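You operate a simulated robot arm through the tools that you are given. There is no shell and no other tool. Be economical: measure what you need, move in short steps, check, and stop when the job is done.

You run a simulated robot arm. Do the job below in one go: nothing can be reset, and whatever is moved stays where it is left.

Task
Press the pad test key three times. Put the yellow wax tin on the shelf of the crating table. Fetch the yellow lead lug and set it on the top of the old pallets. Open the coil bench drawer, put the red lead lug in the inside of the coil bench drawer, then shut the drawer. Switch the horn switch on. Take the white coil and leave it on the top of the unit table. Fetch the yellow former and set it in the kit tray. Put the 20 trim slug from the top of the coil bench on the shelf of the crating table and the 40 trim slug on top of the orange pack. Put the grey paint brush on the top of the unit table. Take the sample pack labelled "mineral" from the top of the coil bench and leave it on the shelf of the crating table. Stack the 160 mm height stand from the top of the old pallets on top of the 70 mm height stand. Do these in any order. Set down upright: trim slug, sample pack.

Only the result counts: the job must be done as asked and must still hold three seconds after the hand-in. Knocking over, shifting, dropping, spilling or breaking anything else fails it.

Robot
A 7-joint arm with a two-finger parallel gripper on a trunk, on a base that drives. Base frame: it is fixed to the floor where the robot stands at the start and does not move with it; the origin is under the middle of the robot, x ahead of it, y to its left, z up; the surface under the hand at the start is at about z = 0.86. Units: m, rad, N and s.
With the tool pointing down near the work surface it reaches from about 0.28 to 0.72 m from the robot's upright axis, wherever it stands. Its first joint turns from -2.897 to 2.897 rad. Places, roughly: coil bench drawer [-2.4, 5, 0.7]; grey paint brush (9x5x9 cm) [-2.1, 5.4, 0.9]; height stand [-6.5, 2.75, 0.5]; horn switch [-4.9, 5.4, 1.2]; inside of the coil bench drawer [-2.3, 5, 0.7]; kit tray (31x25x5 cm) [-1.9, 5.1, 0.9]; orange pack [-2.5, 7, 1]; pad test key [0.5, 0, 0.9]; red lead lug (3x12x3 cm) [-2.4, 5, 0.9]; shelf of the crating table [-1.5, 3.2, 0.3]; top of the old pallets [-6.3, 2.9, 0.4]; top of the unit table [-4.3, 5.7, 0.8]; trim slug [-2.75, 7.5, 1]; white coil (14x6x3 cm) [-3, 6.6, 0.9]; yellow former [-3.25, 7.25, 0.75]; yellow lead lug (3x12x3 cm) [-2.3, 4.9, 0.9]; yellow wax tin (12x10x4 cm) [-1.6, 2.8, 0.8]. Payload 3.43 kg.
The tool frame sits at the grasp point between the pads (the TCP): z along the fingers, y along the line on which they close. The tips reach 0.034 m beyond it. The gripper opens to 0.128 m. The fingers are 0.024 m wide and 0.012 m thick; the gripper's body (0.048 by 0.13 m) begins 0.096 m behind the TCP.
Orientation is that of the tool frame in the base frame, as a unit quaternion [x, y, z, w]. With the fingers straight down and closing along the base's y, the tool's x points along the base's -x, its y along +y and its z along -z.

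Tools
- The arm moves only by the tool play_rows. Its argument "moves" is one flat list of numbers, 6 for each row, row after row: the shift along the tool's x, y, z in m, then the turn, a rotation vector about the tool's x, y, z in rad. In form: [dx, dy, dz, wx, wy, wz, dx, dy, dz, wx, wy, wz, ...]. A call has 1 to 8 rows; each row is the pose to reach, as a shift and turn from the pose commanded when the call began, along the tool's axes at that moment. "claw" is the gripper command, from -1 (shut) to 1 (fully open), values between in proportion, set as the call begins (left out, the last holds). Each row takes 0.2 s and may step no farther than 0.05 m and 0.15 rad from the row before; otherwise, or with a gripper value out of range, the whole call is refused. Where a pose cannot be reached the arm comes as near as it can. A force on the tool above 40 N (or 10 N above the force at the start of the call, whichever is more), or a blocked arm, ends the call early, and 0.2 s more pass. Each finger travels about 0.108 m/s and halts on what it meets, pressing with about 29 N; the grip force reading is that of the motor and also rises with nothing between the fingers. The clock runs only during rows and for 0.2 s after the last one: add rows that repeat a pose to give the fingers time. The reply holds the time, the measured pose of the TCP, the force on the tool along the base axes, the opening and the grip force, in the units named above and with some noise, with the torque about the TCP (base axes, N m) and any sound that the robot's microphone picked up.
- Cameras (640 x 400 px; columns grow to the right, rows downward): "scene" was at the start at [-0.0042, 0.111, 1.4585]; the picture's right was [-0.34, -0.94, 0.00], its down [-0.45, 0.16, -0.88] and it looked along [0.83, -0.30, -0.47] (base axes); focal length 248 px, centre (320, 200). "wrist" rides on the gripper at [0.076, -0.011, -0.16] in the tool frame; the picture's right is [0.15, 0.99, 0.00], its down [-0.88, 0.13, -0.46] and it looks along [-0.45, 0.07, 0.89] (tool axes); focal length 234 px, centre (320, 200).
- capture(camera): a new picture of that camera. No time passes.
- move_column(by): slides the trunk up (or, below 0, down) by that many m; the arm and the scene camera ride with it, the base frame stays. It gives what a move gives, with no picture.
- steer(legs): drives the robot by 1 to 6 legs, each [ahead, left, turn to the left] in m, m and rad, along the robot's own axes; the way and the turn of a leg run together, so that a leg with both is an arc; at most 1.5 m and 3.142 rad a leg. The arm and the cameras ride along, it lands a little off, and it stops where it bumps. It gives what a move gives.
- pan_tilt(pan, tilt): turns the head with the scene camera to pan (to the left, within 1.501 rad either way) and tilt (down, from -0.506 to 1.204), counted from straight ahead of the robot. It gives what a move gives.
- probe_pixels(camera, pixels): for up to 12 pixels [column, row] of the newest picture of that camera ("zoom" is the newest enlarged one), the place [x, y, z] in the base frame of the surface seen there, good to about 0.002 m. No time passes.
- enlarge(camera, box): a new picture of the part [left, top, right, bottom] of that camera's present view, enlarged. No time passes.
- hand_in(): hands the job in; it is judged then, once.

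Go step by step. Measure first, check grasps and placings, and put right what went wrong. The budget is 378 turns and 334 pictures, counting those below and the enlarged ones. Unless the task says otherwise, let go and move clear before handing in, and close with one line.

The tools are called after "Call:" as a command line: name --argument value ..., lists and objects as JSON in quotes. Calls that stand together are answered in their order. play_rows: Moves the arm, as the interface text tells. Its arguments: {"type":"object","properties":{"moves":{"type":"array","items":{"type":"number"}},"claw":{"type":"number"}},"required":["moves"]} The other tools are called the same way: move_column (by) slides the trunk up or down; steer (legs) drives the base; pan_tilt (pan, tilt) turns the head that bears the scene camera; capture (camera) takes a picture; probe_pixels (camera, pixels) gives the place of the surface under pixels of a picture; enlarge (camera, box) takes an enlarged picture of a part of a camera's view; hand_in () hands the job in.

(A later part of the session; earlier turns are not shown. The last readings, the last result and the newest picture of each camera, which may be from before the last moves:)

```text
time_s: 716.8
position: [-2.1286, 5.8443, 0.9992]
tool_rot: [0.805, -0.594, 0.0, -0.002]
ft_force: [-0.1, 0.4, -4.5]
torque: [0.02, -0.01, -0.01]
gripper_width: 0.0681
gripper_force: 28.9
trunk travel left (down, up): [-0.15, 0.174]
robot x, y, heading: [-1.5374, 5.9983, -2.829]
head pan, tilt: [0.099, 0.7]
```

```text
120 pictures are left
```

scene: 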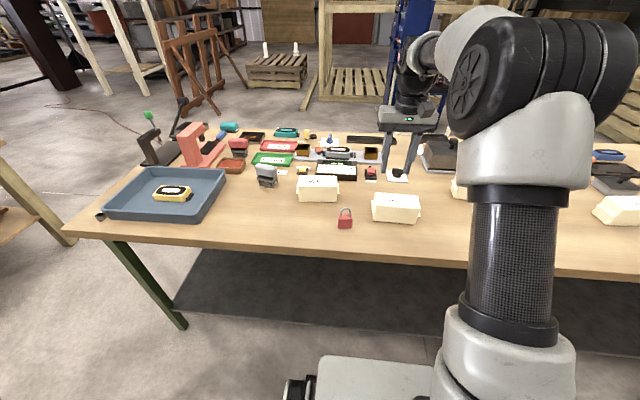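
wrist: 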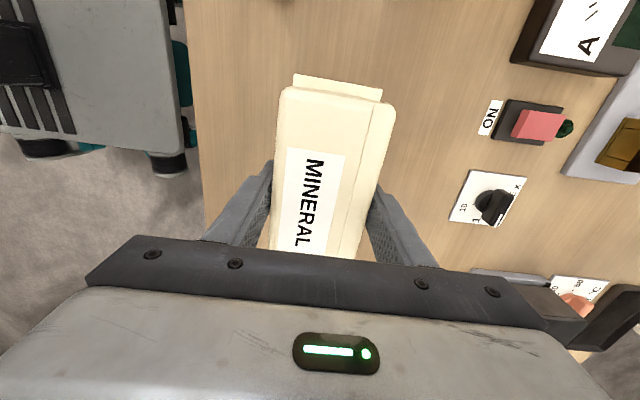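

The pack is held. I'll turn it 90°, shift it slightly toward the bench edge, and set it down.

Call:
play_rows --moves '[0, -0.0035, 0, 0, 0, -0.145, 0, -0.007, 0, 0, 0, -0.29, 0, -0.0105, 0, 0, 0, -0.435, 0, -0.014, 0, 0, 0, -0.58, 0, -0.0175, 0, 0, 0, -0.725, 0, -0.021, 0, 0, 0, -0.87, 0, -0.0245, 0, 0, 0, -1.015, 0, -0.028, 0, 0, 0, -1.16]'

Call:
play_rows --moves '[0, 0, 0, 0, 0, -0.137, 0, 0, 0, 0, 0, -0.274, 0, 0, 0, 0, 0, -0.411, 0, 0, 0.03, 0, 0, -0.411, 0, 0, 0.06, 0, 0, -0.411, 0, 0, 0.08, 0, 0, -0.411, 0, 0, 0.087, 0, 0, -0.411, 0, 0, 0.0895, 0, 0, -0.411]'

Call:
capture --camera "wrist"

Call:
enlarge --camera "scene" --box '[320, 150, 470, 250]'

```text
time_s: 718.6
position: [-2.1039, 5.853, 0.9984]
tool_rot: [0.999, -0.054, 0.002, -0.001]
ft_force: [-0.2, -0.1, -4.2]
torque: [-0.02, 0.04, 0.01]
gripper_width: 0.068
gripper_force: 28.7
trunk travel left (down, up): [-0.15, 0.174]
robot x, y, heading: [-1.5363, 5.9981, -2.827]
head pan, tilt: [0.099, 0.7]
```

```text
time_s: 720.4
position: [-2.103, 5.8543, 0.9097]
tool_rot: [0.989, 0.15, 0.002, -0.001]
ft_force: [0.2, 0.3, -3.7]
torque: [0.0, 0.0, -0.01]
gripper_width: 0.068
gripper_force: 29.1
trunk travel left (down, up): [-0.15, 0.174]
robot x, y, heading: [-1.5355, 5.9974, -2.825]
head pan, tilt: [0.099, 0.7]
```

```text
119 pictures are left
```

wrist: 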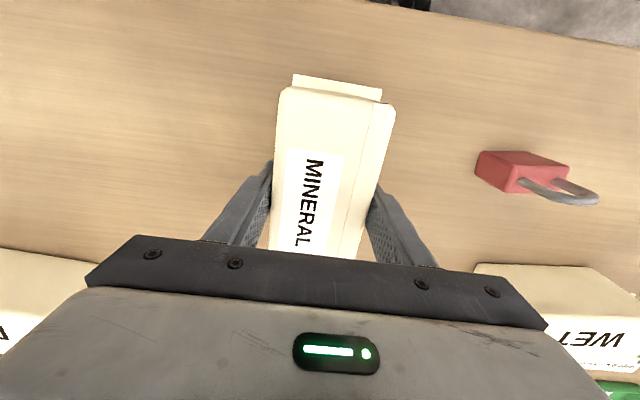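

```text
4.00 times, centred on (395, 200) of scene
```

zoom: 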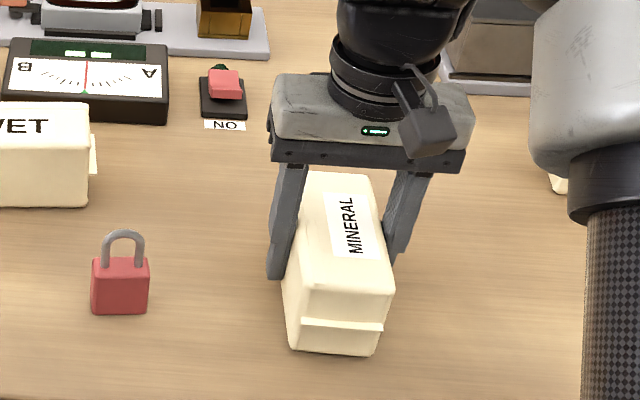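

Call:
play_rows --moves '[0, 0, 0.0015, 0, 0, 0, 0, 0, 0.0025, 0, 0, 0]'

Call:
play_rows --moves '[0, 0, 0, 0, 0, 0, 0, 0, 0, 0, 0, 0]' --claw 0.4

Call:
play_rows --moves '[0, 0, -0.03, 0, 0, 0, 0, 0, -0.07, 0, 0, 0, 0, 0, -0.11, 0, 0, 0, 0, 0, -0.15, 0, 0, 0]'

Call:
capture --camera "wrist"

Call:
enlarge --camera "wrist" --box '[260, 80, 380, 220]'

```text
time_s: 721.0
position: [-2.1041, 5.8525, 0.9081]
tool_rot: [0.989, 0.15, 0.001, -0.001]
ft_force: [1.8, 1.0, 4.4]
torque: [-0.34, 0.35, -0.02]
gripper_width: 0.0679
gripper_force: 29.2
trunk travel left (down, up): [-0.15, 0.174]
robot x, y, heading: [-1.5354, 5.9989, -2.831]
head pan, tilt: [0.099, 0.7]
```

```text
time_s: 721.6
position: [-2.1037, 5.8533, 0.9084]
tool_rot: [0.989, 0.151, 0.001, -0.001]
ft_force: [0.5, 1.2, 0.1]
torque: [-0.03, 0.02, -0.02]
gripper_width: 0.0895
gripper_force: 0.0
trunk travel left (down, up): [-0.15, 0.174]
robot x, y, heading: [-1.5421, 5.9967, -2.833]
head pan, tilt: [0.099, 0.7]
```

```text
time_s: 722.6
position: [-2.1027, 5.849, 1.0603]
tool_rot: [0.989, 0.151, 0.001, -0.002]
ft_force: [-0.1, 0.3, -0.2]
torque: [-0.01, -0.02, 0.0]
gripper_width: 0.0894
gripper_force: 0.3
trunk travel left (down, up): [-0.15, 0.174]
robot x, y, heading: [-1.5336, 5.9998, -2.831]
head pan, tilt: [0.099, 0.7]
```

```text
117 pictures are left
```

wrist: 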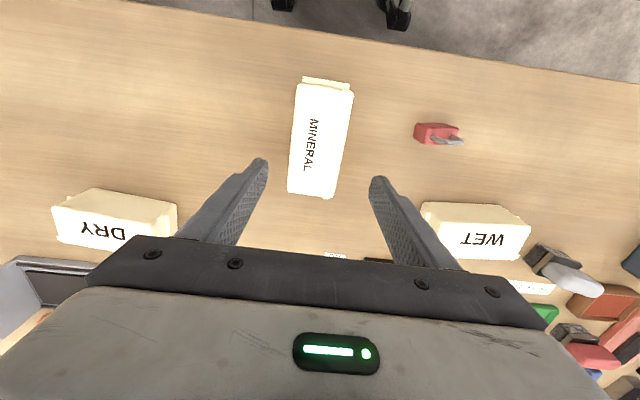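

```text
2.86 times, centred on (320, 150) of wrist
```

zoom: 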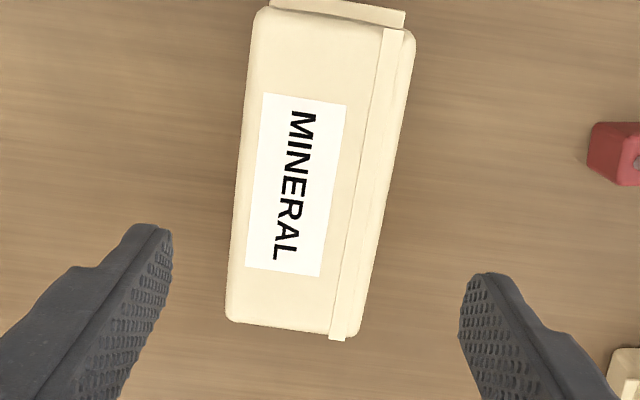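

Call:
probe_pixels --camera "zoom" --pixels '[[265, 22], [405, 45], [352, 322], [238, 308], [320, 170], [300, 5]]'

```text
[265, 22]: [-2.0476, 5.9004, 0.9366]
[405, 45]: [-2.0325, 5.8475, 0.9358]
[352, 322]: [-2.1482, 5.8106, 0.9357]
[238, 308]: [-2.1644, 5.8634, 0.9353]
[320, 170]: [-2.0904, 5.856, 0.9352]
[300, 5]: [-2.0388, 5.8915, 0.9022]
```

The pack is turned and stands with its centre at (-2.098, 5.8555). I'll go to the 45° tilted pre-grasp and then grip.

Call:
play_rows --moves '[0.017, -0.0008, 0.01, 0, -0.1309, 0, 0.034, -0.0016, 0.02, 0, -0.2618, 0, 0.051, -0.0024, 0.03, 0, -0.3927, 0, 0.068, -0.0032, 0.04, 0, -0.5236, 0, 0.085, -0.004, 0.05, 0, -0.6545, 0, 0.102, -0.0048, 0.06, 0, -0.7854, 0, 0.102, -0.0048, 0.06, 0, -0.7854, 0]'

Call:
capture --camera "wrist"

```text
time_s: 724.2
position: [-2.0047, 5.8836, 0.9982]
tool_rot: [0.913, 0.141, -0.378, 0.056]
ft_force: [-1.8, 6.1, 0.6]
torque: [-0.5, -0.13, 0.47]
gripper_width: 0.0895
gripper_force: 0.1
out of reach, approached as far as the arm can: row 6
trunk travel left (down, up): [-0.15, 0.174]
robot x, y, heading: [-1.5347, 5.9989, -2.826]
head pan, tilt: [0.099, 0.7]
```

```text
115 pictures are left
```

wrist: 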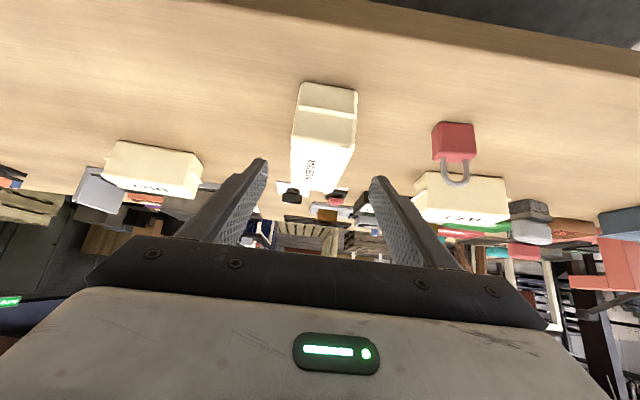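

The pose was reached. I'll advance along the tool axis onto the pack, watching the force.

Call:
play_rows --moves '[0, 0, 0.03, 0, 0, 0, 0, 0, 0.06, 0, 0, 0]'

Call:
capture --camera "wrist"

```text
time_s: 724.8
position: [-2.0468, 5.8768, 0.958]
tool_rot: [0.914, 0.139, -0.377, 0.055]
ft_force: [0.3, -0.1, 1.0]
torque: [-0.01, 0.0, 0.0]
gripper_width: 0.0896
gripper_force: 0.1
trunk travel left (down, up): [-0.15, 0.174]
robot x, y, heading: [-1.5363, 5.9959, -2.828]
head pan, tilt: [0.099, 0.7]
```

```text
114 pictures are left
```

wrist: 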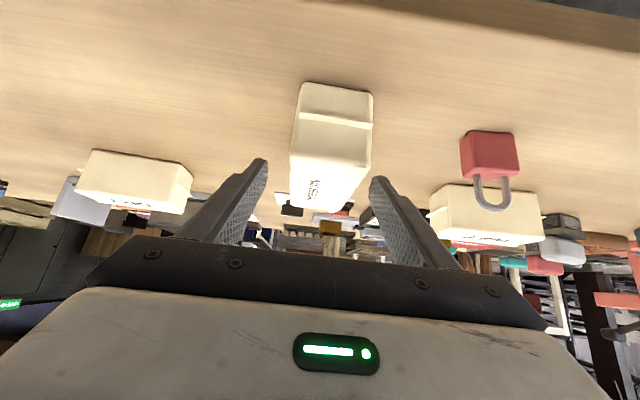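

I'm 5 mm off laterally, so I'll correct while advancing the rest of the way.

Call:
play_rows --moves '[-0.0009, 0.0055, 0.01, 0, 0, 0, -0.0018, 0.0055, 0.035, 0, 0, 0, -0.0018, 0.0055, 0.055, 0, 0, 0, -0.0018, 0.0055, 0.0615, 0, 0, 0]'

Call:
capture --camera "wrist"

```text
time_s: 725.8
position: [-2.0878, 5.8585, 0.9129]
tool_rot: [0.914, 0.139, -0.377, 0.056]
ft_force: [0.1, -0.7, 0.2]
torque: [0.01, 0.01, -0.01]
gripper_width: 0.0897
gripper_force: 0.2
trunk travel left (down, up): [-0.15, 0.174]
robot x, y, heading: [-1.5384, 5.9983, -2.829]
head pan, tilt: [0.099, 0.7]
```

```text
113 pictures are left
```

wrist: 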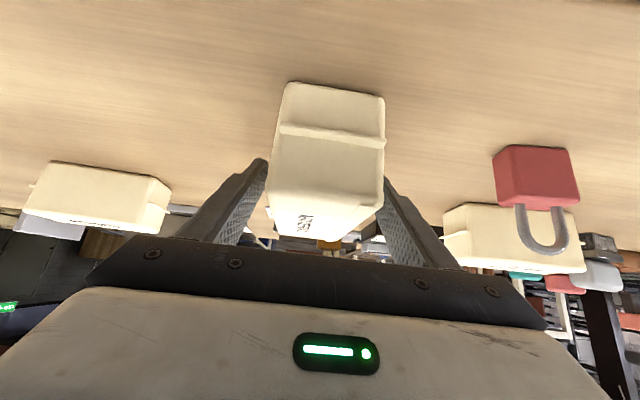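

The fingers straddle the pack. I'll close and lift straight up.

Call:
play_rows --moves '[0, 0, 0, 0, 0, 0, 0, 0, 0, 0, 0, 0, 0, 0, 0, 0, 0, 0]' --claw -1

Call:
play_rows --moves '[-0.02, 0, -0.02, 0, 0, 0, -0.05, 0, -0.05, 0, 0, 0, -0.08, 0, -0.08, 0, 0, 0, -0.11, 0, -0.11, 0, 0, 0]'

Call:
capture --camera "wrist"

Call:
enlarge --camera "scene" --box '[300, 100, 500, 250]'

```text
time_s: 726.6
position: [-2.0882, 5.8589, 0.9139]
tool_rot: [0.914, 0.139, -0.377, 0.056]
ft_force: [-1.5, -0.6, 0.5]
torque: [0.07, 0.28, -0.02]
gripper_width: 0.0679
gripper_force: 28.8
trunk travel left (down, up): [-0.15, 0.174]
robot x, y, heading: [-1.5391, 5.9998, -2.827]
head pan, tilt: [0.099, 0.7]
```

```text
time_s: 727.6
position: [-2.0888, 5.8565, 1.0669]
tool_rot: [0.915, 0.138, -0.376, 0.056]
ft_force: [-0.6, -0.2, -5.6]
torque: [-0.02, -0.06, 0.03]
gripper_width: 0.0681
gripper_force: 28.6
trunk travel left (down, up): [-0.15, 0.174]
robot x, y, heading: [-1.5344, 5.9953, -2.831]
head pan, tilt: [0.099, 0.7]
```

```text
112 pictures are left
```

wrist: 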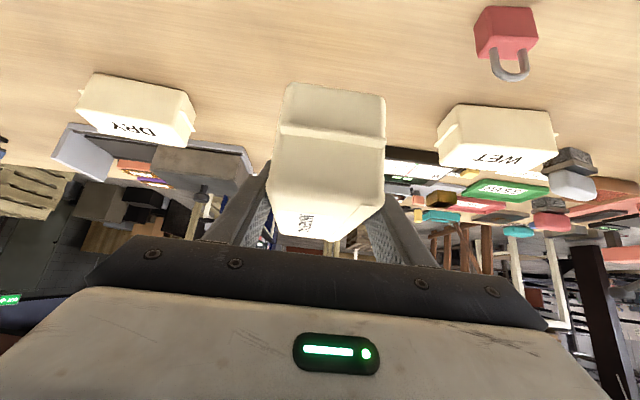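

```text
2.67 times, centred on (400, 175) of scene
```

zoom: 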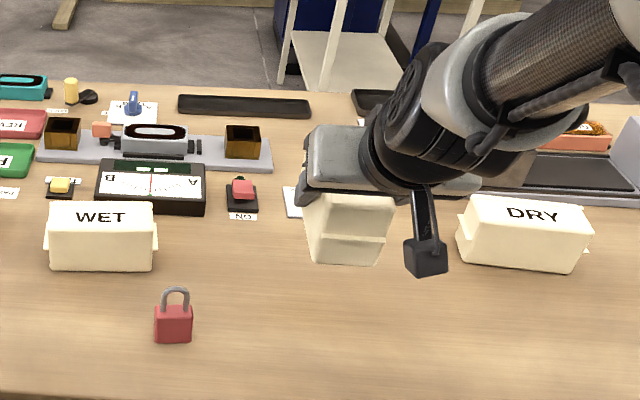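

The mineral pack is held upright at 45°. I'll back off and take the same route through the gap to the crating table.

Call:
steer --legs '[[-0.22, 0, 0], [0, 1.4, 0], [0, 0.13, 0.0], [1.1, 0, 0], [1.1, 0, 0]]'

Call:
capture --camera "wrist"

```text
time_s: 754.6
position: [-3.4569, 3.746, 1.0674]
tool_rot: [0.913, 0.142, -0.377, 0.058]
ft_force: [-1.0, 0.7, -4.0]
torque: [0.07, -0.07, 0.02]
gripper_width: 0.0679
gripper_force: 29.0
trunk travel left (down, up): [-0.15, 0.174]
robot x, y, heading: [-2.9072, 3.8871, -2.824]
head pan, tilt: [0.099, 0.7]
```

```text
110 pictures are left
```

wrist: 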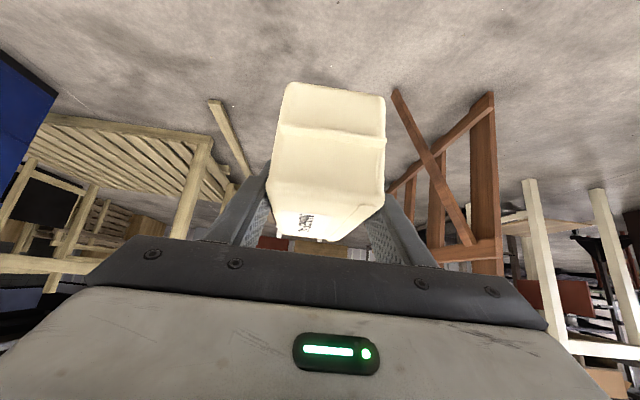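

I'll turn to face the crating table and slide to the station for the gap left of the white box.

Call:
steer --legs '[[0, 0, 3.135], [-0.163, -1.172, 0]]'

Call:
move_column --by -0.15

Call:
pan_tilt --pan 0.2 --tilt 0.65

Call:
capture --camera "scene"

```text
time_s: 773.8
position: [-2.1789, 2.8166, 1.0671]
tool_rot: [-0.127, 0.916, 0.052, 0.378]
ft_force: [-0.1, 0.4, -5.0]
torque: [-0.01, 0.08, 0.02]
gripper_width: 0.068
gripper_force: 28.5
trunk travel left (down, up): [-0.15, 0.174]
robot x, y, heading: [-2.7324, 2.689, 0.29]
head pan, tilt: [0.099, 0.7]
```

```text
time_s: 775.6
position: [-2.1791, 2.8162, 0.9189]
tool_rot: [-0.127, 0.916, 0.052, 0.378]
ft_force: [0.5, -0.6, -4.9]
torque: [-0.02, 0.07, -0.02]
gripper_width: 0.068
gripper_force: 29.1
trunk travel left (down, up): [0.0, 0.324]
robot x, y, heading: [-2.732, 2.6906, 0.292]
head pan, tilt: [0.099, 0.7]
```

```text
time_s: 776.2
position: [-2.1787, 2.8169, 0.9184]
tool_rot: [-0.128, 0.916, 0.051, 0.377]
ft_force: [-0.6, 0.1, -5.0]
torque: [-0.06, 0.11, 0.0]
gripper_width: 0.0681
gripper_force: 29.2
trunk travel left (down, up): [0.0, 0.324]
robot x, y, heading: [-2.7345, 2.693, 0.287]
head pan, tilt: [0.201, 0.649]
```

```text
109 pictures are left
```

scene: 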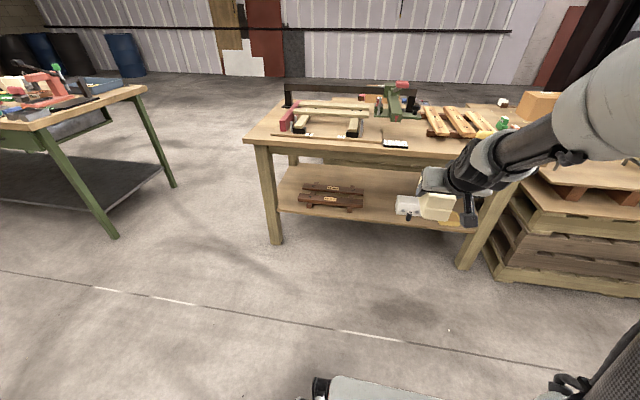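

Call:
play_rows --moves '[0.0222, 0, 0.0392, 0, 0, 0, 0.0444, 0, 0.0784, 0, 0, 0, 0.0667, 0, 0.1176, 0, 0, 0, 0.0889, 0, 0.1568, 0, 0, 0, 0.1111, 0, 0.196, 0, 0, 0, 0.1333, 0, 0.2352, 0, 0, 0, 0.1556, 0, 0.2744, 0, 0, 0, 0.1778, 0, 0.3136, 0, 0, 0]'

Call:
play_rows --moves '[0.0222, 0, 0.0392, 0, 0, 0, 0.0444, 0, 0.0784, 0, 0, 0, 0.0667, 0, 0.1178, 0, 0, 0]'

Call:
enlarge --camera "scene" --box '[270, 150, 490, 260]'

```text
time_s: 778.0
position: [-2.0858, 2.8454, 0.5691]
tool_rot: [-0.127, 0.915, 0.051, 0.378]
ft_force: [-0.3, -0.2, -3.2]
torque: [-0.04, 0.13, 0.0]
gripper_width: 0.0682
gripper_force: 29.1
trunk travel left (down, up): [0.0, 0.324]
robot x, y, heading: [-2.7353, 2.6915, 0.291]
head pan, tilt: [0.201, 0.649]
```

```text
time_s: 778.8
position: [-2.0509, 2.8516, 0.4418]
tool_rot: [-0.129, 0.915, 0.052, 0.379]
ft_force: [0.6, 0.2, -5.1]
torque: [-0.01, 0.14, 0.02]
gripper_width: 0.068
gripper_force: 29.3
trunk travel left (down, up): [0.0, 0.324]
robot x, y, heading: [-2.7344, 2.6906, 0.29]
head pan, tilt: [0.201, 0.649]
```

```text
2.91 times, centred on (380, 205) of scene
```

zoom: 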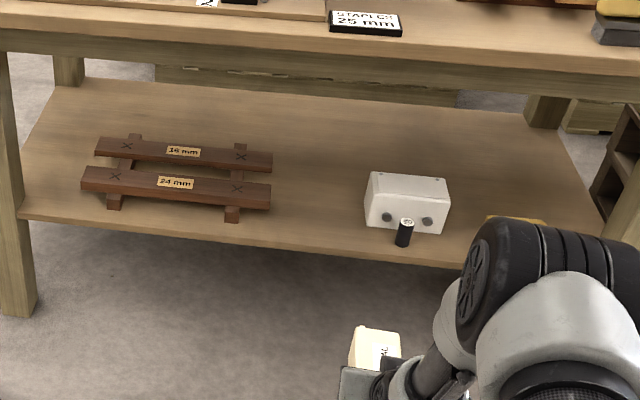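

The slug stands upright, and the gap at zoom (320,200) is clear. I'll align laterally first, then drive in.

Call:
steer --legs '[[0.1, 0.073, 0.024], [0.25, 0, 0]]'

Call:
capture --camera "wrist"

Call:
capture --camera "scene"

```text
time_s: 781.6
position: [-1.7466, 3.0456, 0.4403]
tool_rot: [-0.139, 0.914, 0.056, 0.377]
ft_force: [0.7, -1.2, -4.9]
torque: [-0.05, 0.05, 0.01]
gripper_width: 0.068
gripper_force: 29.2
trunk travel left (down, up): [0.0, 0.324]
robot x, y, heading: [-2.4248, 2.8656, 0.31]
head pan, tilt: [0.201, 0.649]
```

```text
107 pictures are left
```

wrist: 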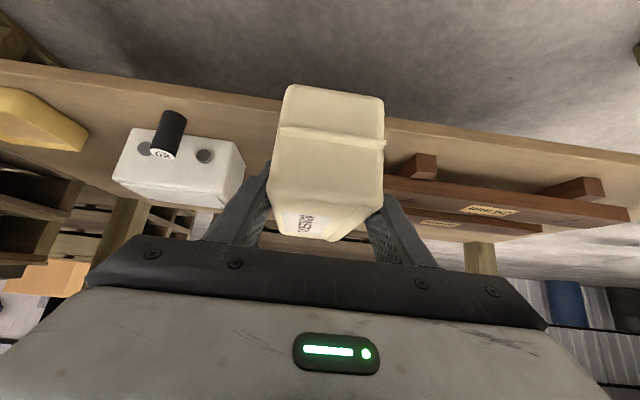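

```text
106 pictures are left
```

scene: 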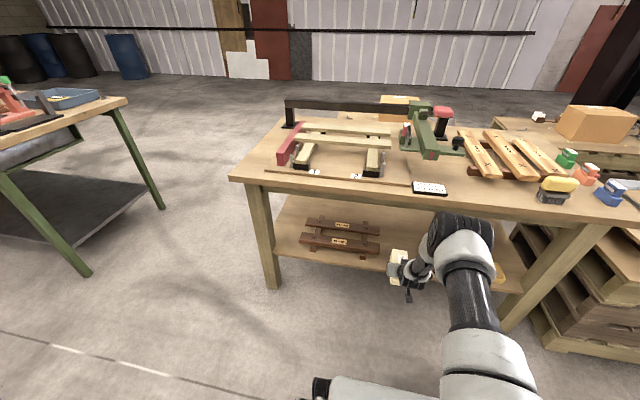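

Lined up between the box and the brown frames. I'll drive in the last 14 cm.

Call:
steer --legs '[[0.141, -0.016, 0]]'

Call:
capture --camera "wrist"

Call:
enlarge --camera "scene" --box '[320, 190, 500, 310]'

```text
time_s: 783.0
position: [-1.6085, 3.0732, 0.4397]
tool_rot: [-0.14, 0.914, 0.057, 0.375]
ft_force: [0.2, -0.4, -5.1]
torque: [-0.04, 0.08, 0.0]
gripper_width: 0.0682
gripper_force: 28.8
trunk travel left (down, up): [0.0, 0.324]
robot x, y, heading: [-2.2857, 2.8944, 0.306]
head pan, tilt: [0.201, 0.649]
```

```text
105 pictures are left
```

wrist: 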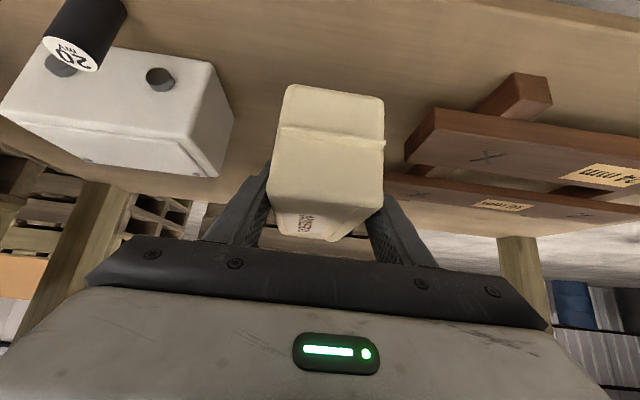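

```text
3.33 times, centred on (410, 250) of scene
```

zoom: 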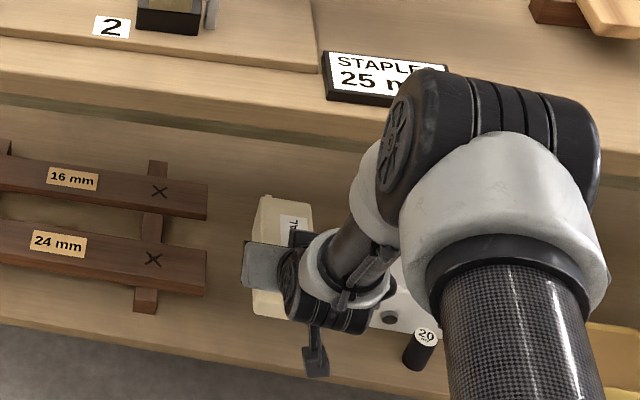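

I'll check the arm's clearance to the slug by probing nearby arm points.

Call:
probe_pixels --camera "zoom" --pixels '[[370, 320], [385, 290], [350, 330], [320, 320], [365, 290], [420, 340], [390, 265], [300, 300], [265, 265], [316, 360]]'

```text
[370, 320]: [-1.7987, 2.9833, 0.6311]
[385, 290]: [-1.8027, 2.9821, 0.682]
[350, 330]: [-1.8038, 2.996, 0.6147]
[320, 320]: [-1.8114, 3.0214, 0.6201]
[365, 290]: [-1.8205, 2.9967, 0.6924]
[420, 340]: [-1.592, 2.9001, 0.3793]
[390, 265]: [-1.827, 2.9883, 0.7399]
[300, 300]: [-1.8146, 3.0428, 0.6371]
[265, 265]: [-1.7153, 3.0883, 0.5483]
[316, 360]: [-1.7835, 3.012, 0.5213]
```

Clear. I'll lower the pack to the shelf in small steps.

Call:
play_rows --moves '[0.018, 0, 0.018, 0, 0, 0, 0.032, 0, 0.032, 0, 0, 0, 0.039, 0, 0.039, 0, 0, 0, 0.043, 0, 0.043, 0, 0, 0]'

Call:
play_rows --moves '[0.001, 0, 0.001, 0, 0, 0, 0.002, 0, 0.002, 0, 0, 0]'

Call:
capture --camera "wrist"

```text
time_s: 784.0
position: [-1.609, 3.0736, 0.3797]
tool_rot: [-0.14, 0.914, 0.057, 0.376]
ft_force: [-0.4, 0.1, -4.2]
torque: [-0.03, 0.08, 0.0]
gripper_width: 0.0679
gripper_force: 28.9
trunk travel left (down, up): [0.0, 0.324]
robot x, y, heading: [-2.2855, 2.8922, 0.313]
head pan, tilt: [0.201, 0.649]
```

```text
time_s: 784.6
position: [-1.6082, 3.0746, 0.3777]
tool_rot: [-0.14, 0.914, 0.058, 0.376]
ft_force: [0.8, 0.1, -4.0]
torque: [-0.04, 0.07, 0.0]
gripper_width: 0.0682
gripper_force: 28.8
trunk travel left (down, up): [0.0, 0.324]
robot x, y, heading: [-2.2906, 2.8926, 0.308]
head pan, tilt: [0.201, 0.649]
```

```text
103 pictures are left
```

wrist: 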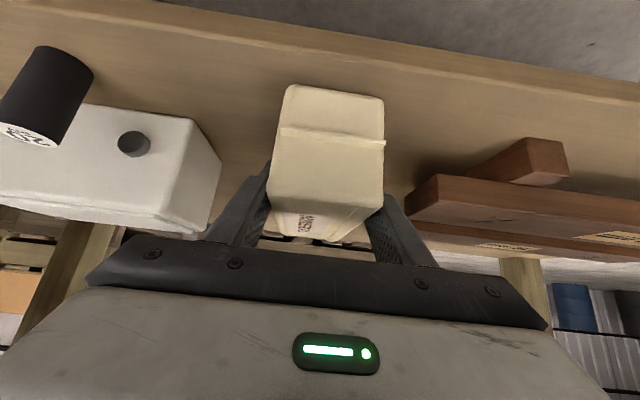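

Call:
play_rows --moves '[0.001, 0, 0.001, 0, 0, 0, 0.002, 0, 0.002, 0, 0, 0, 0.003, 0, 0.003, 0, 0, 0]'

```text
time_s: 785.4
position: [-1.6091, 3.0737, 0.3732]
tool_rot: [-0.139, 0.914, 0.057, 0.377]
ft_force: [-1.7, -1.4, -0.2]
torque: [0.2, -0.17, 0.02]
gripper_width: 0.0678
gripper_force: 29.2
trunk travel left (down, up): [0.0, 0.324]
robot x, y, heading: [-2.2833, 2.8921, 0.311]
head pan, tilt: [0.201, 0.649]
```

Weight is transferring. One more millimetre, then I release and pull back.

Call:
play_rows --moves '[0.001, 0, 0.001, 0, 0, 0, 0.001, 0, 0.001, 0, 0, 0]'

Call:
play_rows --moves '[0, 0, 0, 0, 0, 0, 0, 0, 0, 0, 0, 0]' --claw 0.4

Call:
play_rows --moves '[0, 0, -0.02, 0, 0, 0, 0, 0, -0.05, 0, 0, 0, 0, 0, -0.08, 0, 0, 0]'

Call:
capture --camera "wrist"

```text
time_s: 786.0
position: [-1.6087, 3.075, 0.3731]
tool_rot: [-0.14, 0.913, 0.057, 0.378]
ft_force: [-5.5, -0.5, 13.5]
torque: [0.5, 0.57, 0.12]
gripper_width: 0.0679
gripper_force: 28.6
trunk travel left (down, up): [0.0, 0.324]
robot x, y, heading: [-2.2838, 2.8959, 0.314]
head pan, tilt: [0.201, 0.649]
```

```text
time_s: 786.6
position: [-1.6097, 3.0743, 0.3712]
tool_rot: [-0.14, 0.914, 0.057, 0.376]
ft_force: [1.3, 0.2, 0.1]
torque: [0.01, 0.04, -0.01]
gripper_width: 0.0896
gripper_force: 0.0
trunk travel left (down, up): [0.0, 0.324]
robot x, y, heading: [-2.2872, 2.8949, 0.315]
head pan, tilt: [0.201, 0.649]
```

```text
time_s: 787.4
position: [-1.6632, 3.0574, 0.4286]
tool_rot: [-0.139, 0.914, 0.057, 0.376]
ft_force: [-0.9, 0.6, 0.3]
torque: [-0.01, 0.01, -0.02]
gripper_width: 0.0896
gripper_force: 0.0
trunk travel left (down, up): [0.0, 0.324]
robot x, y, heading: [-2.2904, 2.8944, 0.316]
head pan, tilt: [0.201, 0.649]
```

```text
102 pictures are left
```

wrist: 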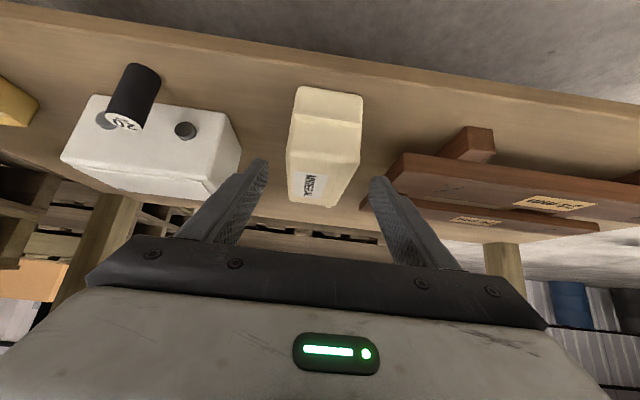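

The mineral pack stands on the shelf. I'll back out straight, raise, and view the shelf.

Call:
steer --legs '[[-0.5, 0, 0]]'

Call:
move_column --by 0.15

Call:
play_rows --moves '[-0.03, 0, -0.035, 0, 0, 0, -0.06, 0, -0.07, 0, 0, 0, -0.09, 0, -0.105, 0, 0, 0, -0.12, 0, -0.14, 0, 0, 0, -0.15, 0, -0.175, 0, 0, 0, -0.18, 0, -0.21, 0, 0, 0, -0.21, 0, -0.245, 0, 0, 0]'

Call:
play_rows --moves '[-0.025, 0, -0.03, 0, 0.131, 0, -0.05, 0, -0.06, 0, 0.262, 0, -0.07, 0, -0.09, 0, 0.393, 0, -0.09, 0, -0.12, 0, 0.524, 0, -0.1, 0, -0.14, 0, 0.655, 0, -0.11, 0, -0.16, 0, 0.785, 0]'

Call:
pan_tilt --pan 0.1 --tilt 0.6

Call:
enlarge --camera "scene" --box '[220, 150, 480, 290]'

```text
time_s: 790.3
position: [-2.1332, 2.9015, 0.4286]
tool_rot: [-0.137, 0.914, 0.056, 0.377]
ft_force: [0.4, -0.4, -0.3]
torque: [0.0, -0.02, 0.01]
gripper_width: 0.0897
gripper_force: 0.0
trunk travel left (down, up): [0.0, 0.324]
robot x, y, heading: [-2.7564, 2.7408, 0.303]
head pan, tilt: [0.201, 0.649]
```

```text
time_s: 792.0
position: [-2.1331, 2.9023, 0.5785]
tool_rot: [-0.136, 0.915, 0.056, 0.376]
ft_force: [-0.7, 0.3, 0.0]
torque: [-0.02, 0.03, 0.02]
gripper_width: 0.0896
gripper_force: 0.1
trunk travel left (down, up): [-0.15, 0.174]
robot x, y, heading: [-2.7585, 2.7422, 0.306]
head pan, tilt: [0.201, 0.649]
```

```text
time_s: 793.6
position: [-2.1548, 2.8972, 0.8982]
tool_rot: [-0.137, 0.915, 0.055, 0.376]
ft_force: [1.1, 0.6, -0.6]
torque: [-0.01, 0.02, 0.01]
gripper_width: 0.0894
gripper_force: 0.0
trunk travel left (down, up): [-0.15, 0.174]
robot x, y, heading: [-2.7571, 2.7449, 0.303]
head pan, tilt: [0.201, 0.649]
```

```text
time_s: 795.0
position: [-2.1899, 2.8859, 1.0913]
tool_rot: [-0.147, 0.989, -0.001, -0.001]
ft_force: [0.1, 1.1, -0.5]
torque: [0.0, -0.01, -0.02]
gripper_width: 0.0897
gripper_force: 0.1
trunk travel left (down, up): [-0.15, 0.174]
robot x, y, heading: [-2.7562, 2.7421, 0.307]
head pan, tilt: [0.201, 0.649]
```

```text
time_s: 795.7
position: [-2.1884, 2.8853, 1.0907]
tool_rot: [-0.148, 0.989, -0.001, -0.002]
ft_force: [-0.7, 0.6, 0.4]
torque: [-0.01, -0.01, 0.01]
gripper_width: 0.0896
gripper_force: 0.1
trunk travel left (down, up): [-0.15, 0.174]
robot x, y, heading: [-2.7551, 2.7451, 0.309]
head pan, tilt: [0.099, 0.6]
```

```text
2.46 times, centred on (350, 220) of scene
```

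zoom: 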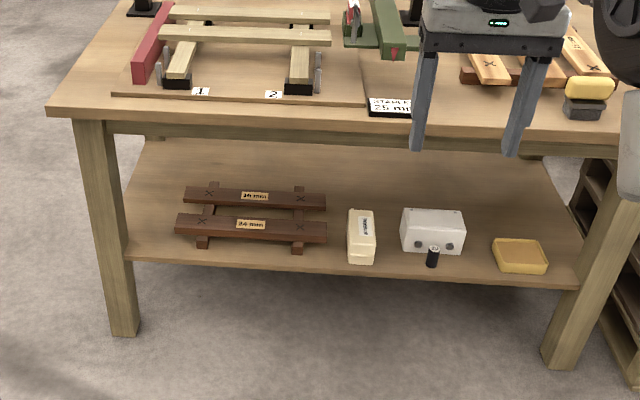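

All three shelf items stand as asked. The last item is the grey brush, so I'll go back through the gap to the bench's back side.

Call:
steer --legs '[[0.15, 1.2, 0.0], [1.1, 0, 0], [1.1, 0, 0], [0, 0, 3.138], [0, -0.95, 0]]'

Call:
pan_tilt --pan 0.1 --tilt 0.7

Call:
capture --camera "scene"

Call:
capture --camera "wrist"

```text
time_s: 834.4
position: [-1.7863, 5.3534, 1.0912]
tool_rot: [0.988, 0.157, 0.001, -0.002]
ft_force: [-0.6, -0.1, -0.3]
torque: [-0.02, -0.01, 0.0]
gripper_width: 0.0896
gripper_force: 0.1
trunk travel left (down, up): [-0.15, 0.174]
robot x, y, heading: [-1.2216, 5.5101, -2.818]
head pan, tilt: [0.099, 0.6]
```

```text
time_s: 835.0
position: [-1.7871, 5.3554, 1.0907]
tool_rot: [0.988, 0.156, 0.0, -0.001]
ft_force: [0.5, 0.0, 0.8]
torque: [-0.01, -0.01, 0.01]
gripper_width: 0.0897
gripper_force: 0.0
trunk travel left (down, up): [-0.15, 0.174]
robot x, y, heading: [-1.2212, 5.5091, -2.82]
head pan, tilt: [0.099, 0.7]
```

```text
100 pictures are left
```

scene: 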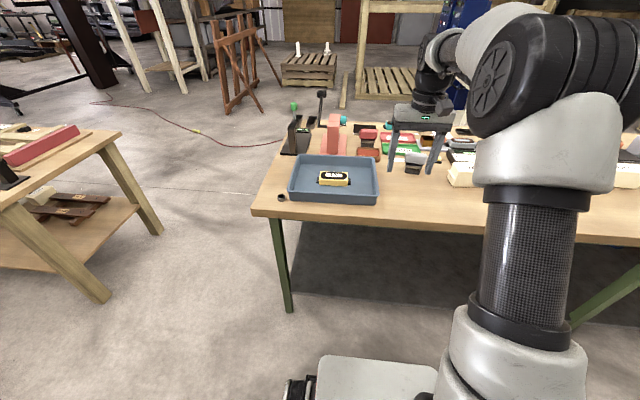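

```text
99 pictures are left
```

wrist: 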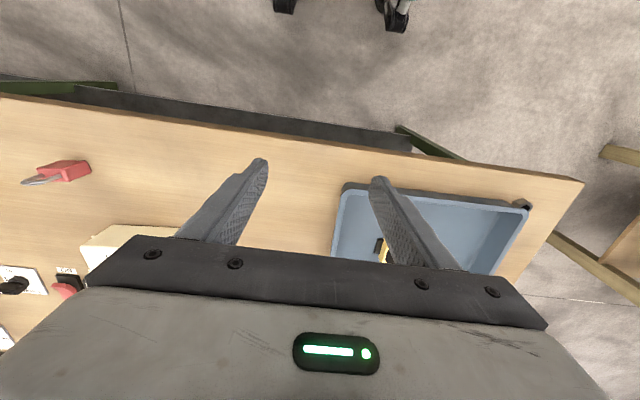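

Call:
steer --legs '[[0.2, -0.05, 0]]'

Call:
capture --camera "wrist"

Call:
pan_tilt --pan 0.0 --tilt 0.75

Call:
capture --camera "scene"

```text
time_s: 836.7
position: [-1.9933, 5.3364, 1.0912]
tool_rot: [0.988, 0.156, 0.002, -0.001]
ft_force: [-0.5, 0.3, 0.5]
torque: [-0.01, -0.01, 0.0]
gripper_width: 0.0897
gripper_force: 0.0
trunk travel left (down, up): [-0.15, 0.174]
robot x, y, heading: [-1.4314, 5.4895, -2.816]
head pan, tilt: [0.099, 0.7]
```

```text
98 pictures are left
```

wrist: 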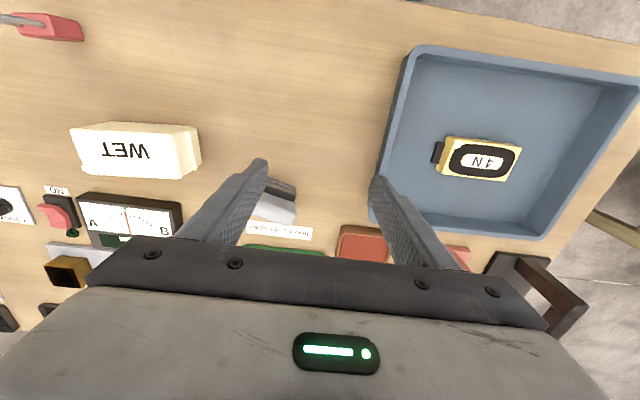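

```text
time_s: 837.3
position: [-1.9929, 5.3369, 1.0909]
tool_rot: [0.988, 0.156, 0.001, -0.001]
ft_force: [0.1, -0.2, 0.3]
torque: [0.01, -0.04, -0.03]
gripper_width: 0.0898
gripper_force: 0.1
trunk travel left (down, up): [-0.15, 0.174]
robot x, y, heading: [-1.4303, 5.4892, -2.816]
head pan, tilt: [0.0, 0.75]
```

```text
97 pictures are left
```

scene: 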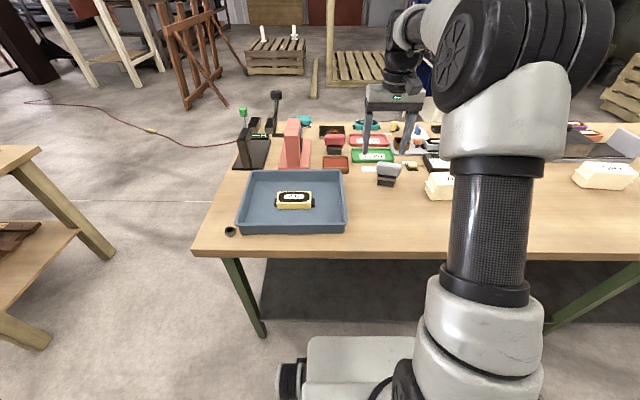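

Call:
enlarge --camera "scene" --box '[365, 150, 415, 195]'

Call:
probe_pixels --camera "zoom" --pixels '[[160, 140], [310, 150], [235, 130], [235, 185], [180, 250], [280, 260], [230, 310], [190, 315], [275, 320], [165, 175], [305, 190], [235, 110]]'

Call:
enlarge --camera "wrist" --box '[240, 160, 330, 250]'

```text
8.89 times, centred on (390, 172) of scene
```

zoom: 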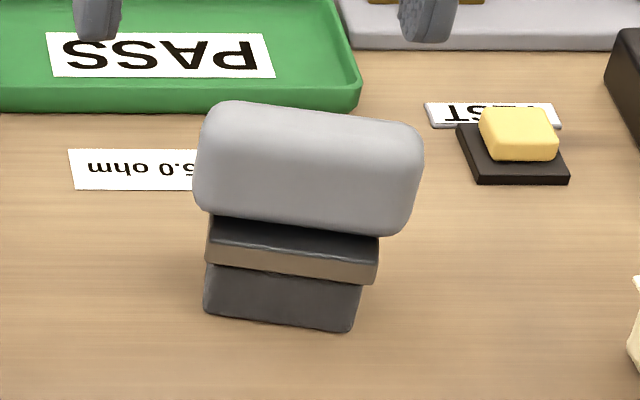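

```text
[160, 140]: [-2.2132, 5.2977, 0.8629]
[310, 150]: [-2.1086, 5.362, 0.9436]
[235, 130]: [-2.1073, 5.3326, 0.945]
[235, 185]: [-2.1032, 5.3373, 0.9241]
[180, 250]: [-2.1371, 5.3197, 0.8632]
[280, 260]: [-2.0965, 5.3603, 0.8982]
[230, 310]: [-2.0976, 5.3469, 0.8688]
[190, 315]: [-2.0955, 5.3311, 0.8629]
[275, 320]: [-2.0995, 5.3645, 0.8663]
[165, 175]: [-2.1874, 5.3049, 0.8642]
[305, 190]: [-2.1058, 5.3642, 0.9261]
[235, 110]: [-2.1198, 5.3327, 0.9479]
```

```text
4.44 times, centred on (285, 205) of wrist
```

zoom: 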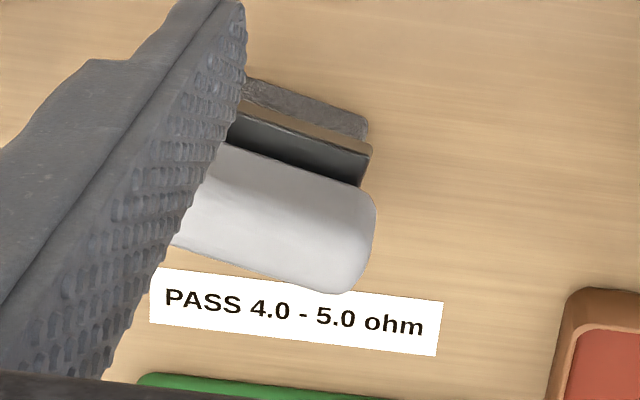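

Call:
enlarge --camera "scene" --box '[365, 150, 415, 195]'

Call:
probe_pixels --camera "zoom" --pixels '[[206, 150], [203, 185], [415, 170], [410, 205], [250, 106], [390, 124], [320, 115], [310, 160], [300, 210], [215, 225], [370, 250]]'

```text
8.89 times, centred on (390, 172) of scene
```

zoom: 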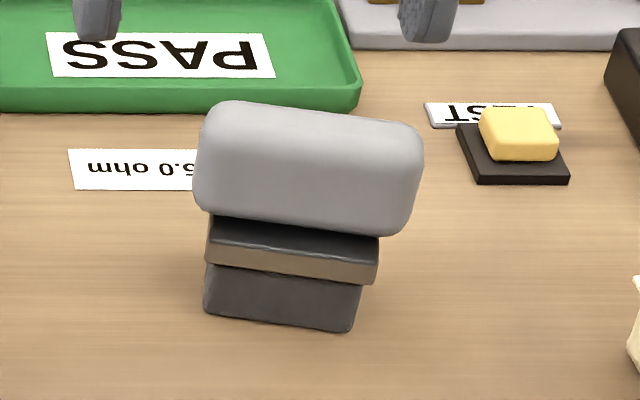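

```text
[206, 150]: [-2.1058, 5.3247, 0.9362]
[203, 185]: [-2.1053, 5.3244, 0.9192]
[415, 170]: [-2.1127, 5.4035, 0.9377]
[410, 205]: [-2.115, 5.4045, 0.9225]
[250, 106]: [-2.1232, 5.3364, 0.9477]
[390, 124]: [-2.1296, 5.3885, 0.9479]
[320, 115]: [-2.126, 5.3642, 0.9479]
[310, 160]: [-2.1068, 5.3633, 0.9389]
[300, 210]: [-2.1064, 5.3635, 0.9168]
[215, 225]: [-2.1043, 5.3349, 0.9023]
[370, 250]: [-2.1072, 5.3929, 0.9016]
```

The brush handle is centred near (-2.124, 5.364), top at 0.948, long axis nearly along y. I'll turn the gripper to close across its short side and move over it.

Call:
play_rows --moves '[-0.0146, -0.0083, 0.005, 0, 0, 0.1455, -0.0291, -0.0166, 0.01, 0, 0, 0.291, -0.0437, -0.0248, 0.015, 0, 0, 0.4365, -0.0582, -0.0331, 0.02, 0, 0, 0.582, -0.0728, -0.0414, 0.025, 0, 0, 0.7275, -0.0873, -0.0497, 0.03, 0, 0, 0.873, -0.1019, -0.0579, 0.035, 0, 0, 1.0185, -0.1164, -0.0662, 0.04, 0, 0, 1.164]' --claw 0.17

Call:
play_rows --moves '[0, 0, 0.005, 0, 0, 0.125, 0, 0, 0.01, 0, 0, 0.25, 0, 0, 0.015, 0, 0, 0.375, 0, 0, 0.02, 0, 0, 0.5, 0, 0, 0.025, 0, 0, 0.625]'

Call:
capture --camera "wrist"

Call:
enlarge --camera "wrist" --box '[240, 80, 400, 220]'

```text
time_s: 839.1
position: [-2.115, 5.3627, 1.0488]
tool_rot: [0.91, -0.414, 0.001, -0.001]
ft_force: [0.3, 0.6, -0.7]
torque: [-0.02, 0.03, -0.02]
gripper_width: 0.075
gripper_force: 0.1
out of reach, approached as far as the arm can: row 8
trunk travel left (down, up): [-0.15, 0.174]
robot x, y, heading: [-1.4312, 5.4888, -2.816]
head pan, tilt: [0.0, 0.75]
```

```text
time_s: 840.3
position: [-2.1156, 5.3619, 1.0238]
tool_rot: [0.739, -0.674, 0.001, -0.002]
ft_force: [0.3, -0.2, -1.4]
torque: [0.01, 0.01, -0.01]
gripper_width: 0.075
gripper_force: 0.1
trunk travel left (down, up): [-0.15, 0.174]
robot x, y, heading: [-1.4282, 5.4937, -2.817]
head pan, tilt: [0.0, 0.75]
```

```text
93 pictures are left
```

wrist: 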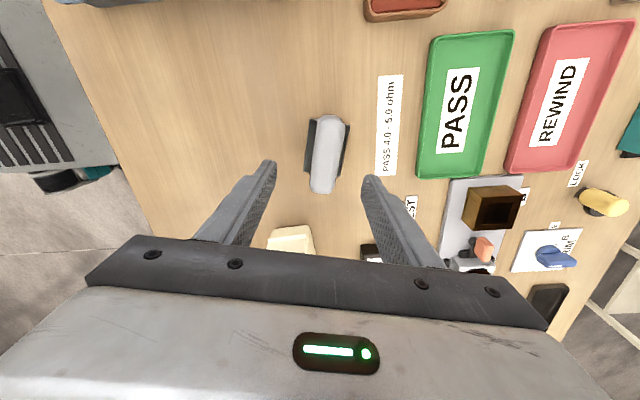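

```text
2.86 times, centred on (320, 150) of wrist
```

zoom: 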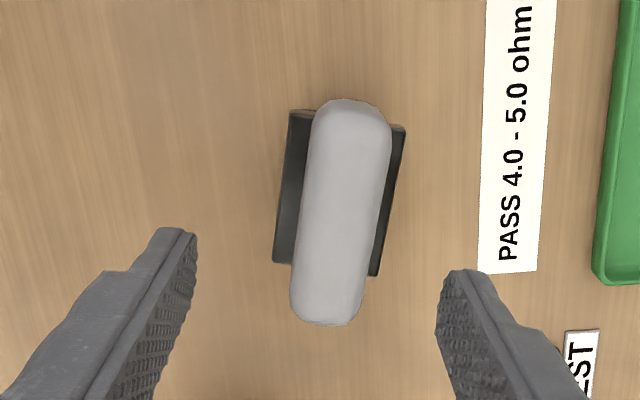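

Call:
probe_pixels --camera "zoom" --pixels '[[345, 210], [308, 215], [383, 205], [352, 108], [325, 318], [285, 200], [395, 205], [335, 250], [350, 150]]'

```text
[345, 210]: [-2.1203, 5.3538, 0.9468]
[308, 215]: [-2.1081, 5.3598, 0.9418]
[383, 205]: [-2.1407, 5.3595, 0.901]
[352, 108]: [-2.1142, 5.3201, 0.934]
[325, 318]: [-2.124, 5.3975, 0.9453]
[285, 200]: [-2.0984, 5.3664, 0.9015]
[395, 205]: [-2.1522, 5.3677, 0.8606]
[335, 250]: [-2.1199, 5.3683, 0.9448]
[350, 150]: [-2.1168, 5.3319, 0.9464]
```

The handle's centreline is 5 mm further on. I'll correct and descend.

Call:
play_rows --moves '[0, 0.0056, 0.02, 0, 0, 0, 0, 0.0056, 0.05, 0, 0, 0, 0, 0.0056, 0.07, 0, 0, 0, 0, 0.0056, 0.08, 0, 0, 0]'

Call:
capture --camera "wrist"

```text
time_s: 841.3
position: [-2.1217, 5.3639, 0.9413]
tool_rot: [0.74, -0.672, 0.0, -0.002]
ft_force: [-1.1, 0.6, -0.5]
torque: [0.01, -0.03, 0.0]
gripper_width: 0.0751
gripper_force: 0.0
trunk travel left (down, up): [-0.15, 0.174]
robot x, y, heading: [-1.4281, 5.4887, -2.818]
head pan, tilt: [0.0, 0.75]
```

```text
91 pictures are left
```

wrist: 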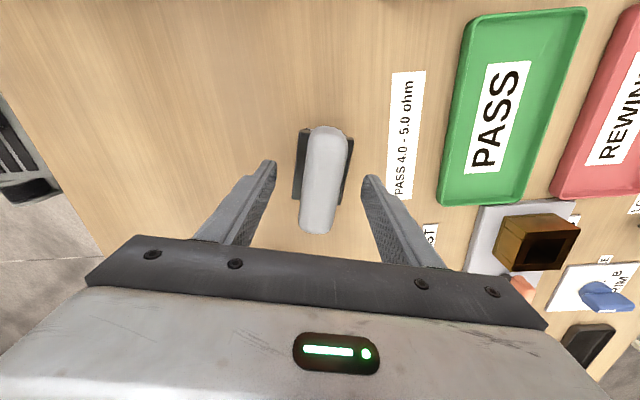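

Call:
play_rows --moves '[0, 0, 0, 0, 0, 0, 0, 0, 0, 0, 0, 0, 0, 0, 0, 0, 0, 0]' --claw -1

Call:
play_rows --moves '[0, 0, -0.03, 0, 0, 0, 0, 0, -0.07, 0, 0, 0, 0, 0, -0.11, 0, 0, 0, 0, 0, -0.15, 0, 0, 0, 0, -0.04, -0.16, 0, 0, 0, 0, -0.08, -0.16, 0, 0, 0, 0, -0.12, -0.16, 0, 0, 0]'

Call:
capture --camera "wrist"

Call:
capture --camera "scene"

```text
time_s: 842.1
position: [-2.1215, 5.3642, 0.9421]
tool_rot: [0.74, -0.673, 0.0, -0.002]
ft_force: [-0.5, 0.4, 0.4]
torque: [0.01, 0.03, 0.01]
gripper_width: 0.0295
gripper_force: 29.0
trunk travel left (down, up): [-0.15, 0.174]
robot x, y, heading: [-1.4282, 5.4883, -2.818]
head pan, tilt: [0.0, 0.75]
```

```text
time_s: 843.7
position: [-2.0016, 5.375, 1.1037]
tool_rot: [0.74, -0.673, 0.0, -0.002]
ft_force: [0.5, 1.0, -0.7]
torque: [0.01, 0.01, -0.02]
gripper_width: 0.0294
gripper_force: 29.1
out of reach, approached as far as the arm can: row 3, 4
trunk travel left (down, up): [-0.15, 0.174]
robot x, y, heading: [-1.4289, 5.4896, -2.817]
head pan, tilt: [0.0, 0.75]
```

```text
90 pictures are left
```

wrist: 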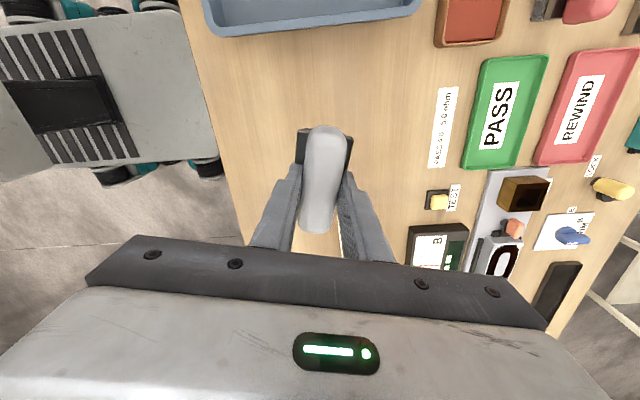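

```text
89 pictures are left
```

scene: 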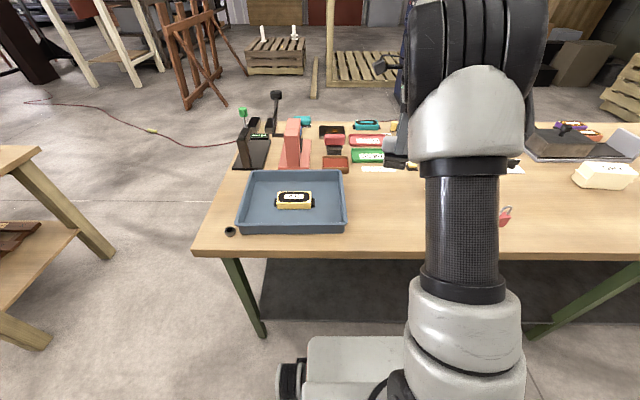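

The brush is held. I'll back off and slide along the back of the bench to its far end.

Call:
steer --legs '[[-0.25, 0, 0], [0, -1.5, 0], [0, -1.5, 0]]'

```text
time_s: 873.9
position: [-2.675, 8.3336, 1.1049]
tool_rot: [0.729, -0.685, 0.001, -0.002]
ft_force: [0.4, -0.5, -1.2]
torque: [0.02, 0.0, 0.01]
gripper_width: 0.0295
gripper_force: 29.2
trunk travel left (down, up): [-0.15, 0.174]
robot x, y, heading: [-2.0948, 8.4291, -2.849]
head pan, tilt: [0.0, 0.75]
```

Call:
steer --legs '[[1.0, 0, 0], [1.02, 0, 0], [0, 0, 1.594]]'

Call:
pan_tilt --pan -0.3 --tilt 0.5

Call:
capture --camera "scene"

```text
time_s: 887.8
position: [-3.9376, 7.2837, 1.1032]
tool_rot: [1.0, 0.022, -0.001, -0.002]
ft_force: [0.0, -1.2, -0.8]
torque: [0.02, 0.0, -0.01]
gripper_width: 0.0294
gripper_force: 28.7
trunk travel left (down, up): [-0.15, 0.174]
robot x, y, heading: [-4.0246, 7.8638, -1.295]
head pan, tilt: [0.0, 0.75]
```

```text
time_s: 888.6
position: [-3.9385, 7.2837, 1.1041]
tool_rot: [1.0, 0.021, 0.0, -0.002]
ft_force: [-0.7, -0.4, -0.6]
torque: [0.01, -0.01, 0.01]
gripper_width: 0.0293
gripper_force: 29.0
trunk travel left (down, up): [-0.15, 0.174]
robot x, y, heading: [-4.0267, 7.8628, -1.296]
head pan, tilt: [-0.3, 0.499]
```

```text
88 pictures are left
```

scene: 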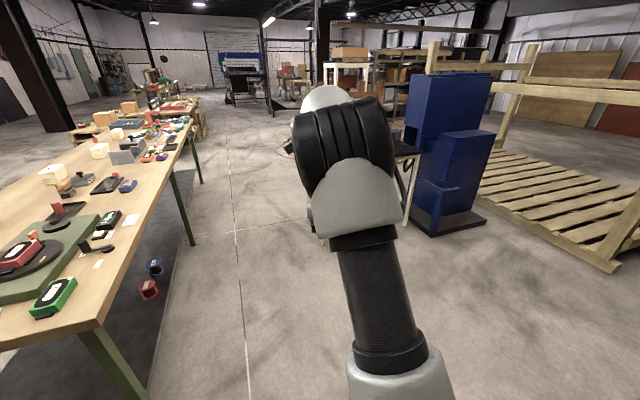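

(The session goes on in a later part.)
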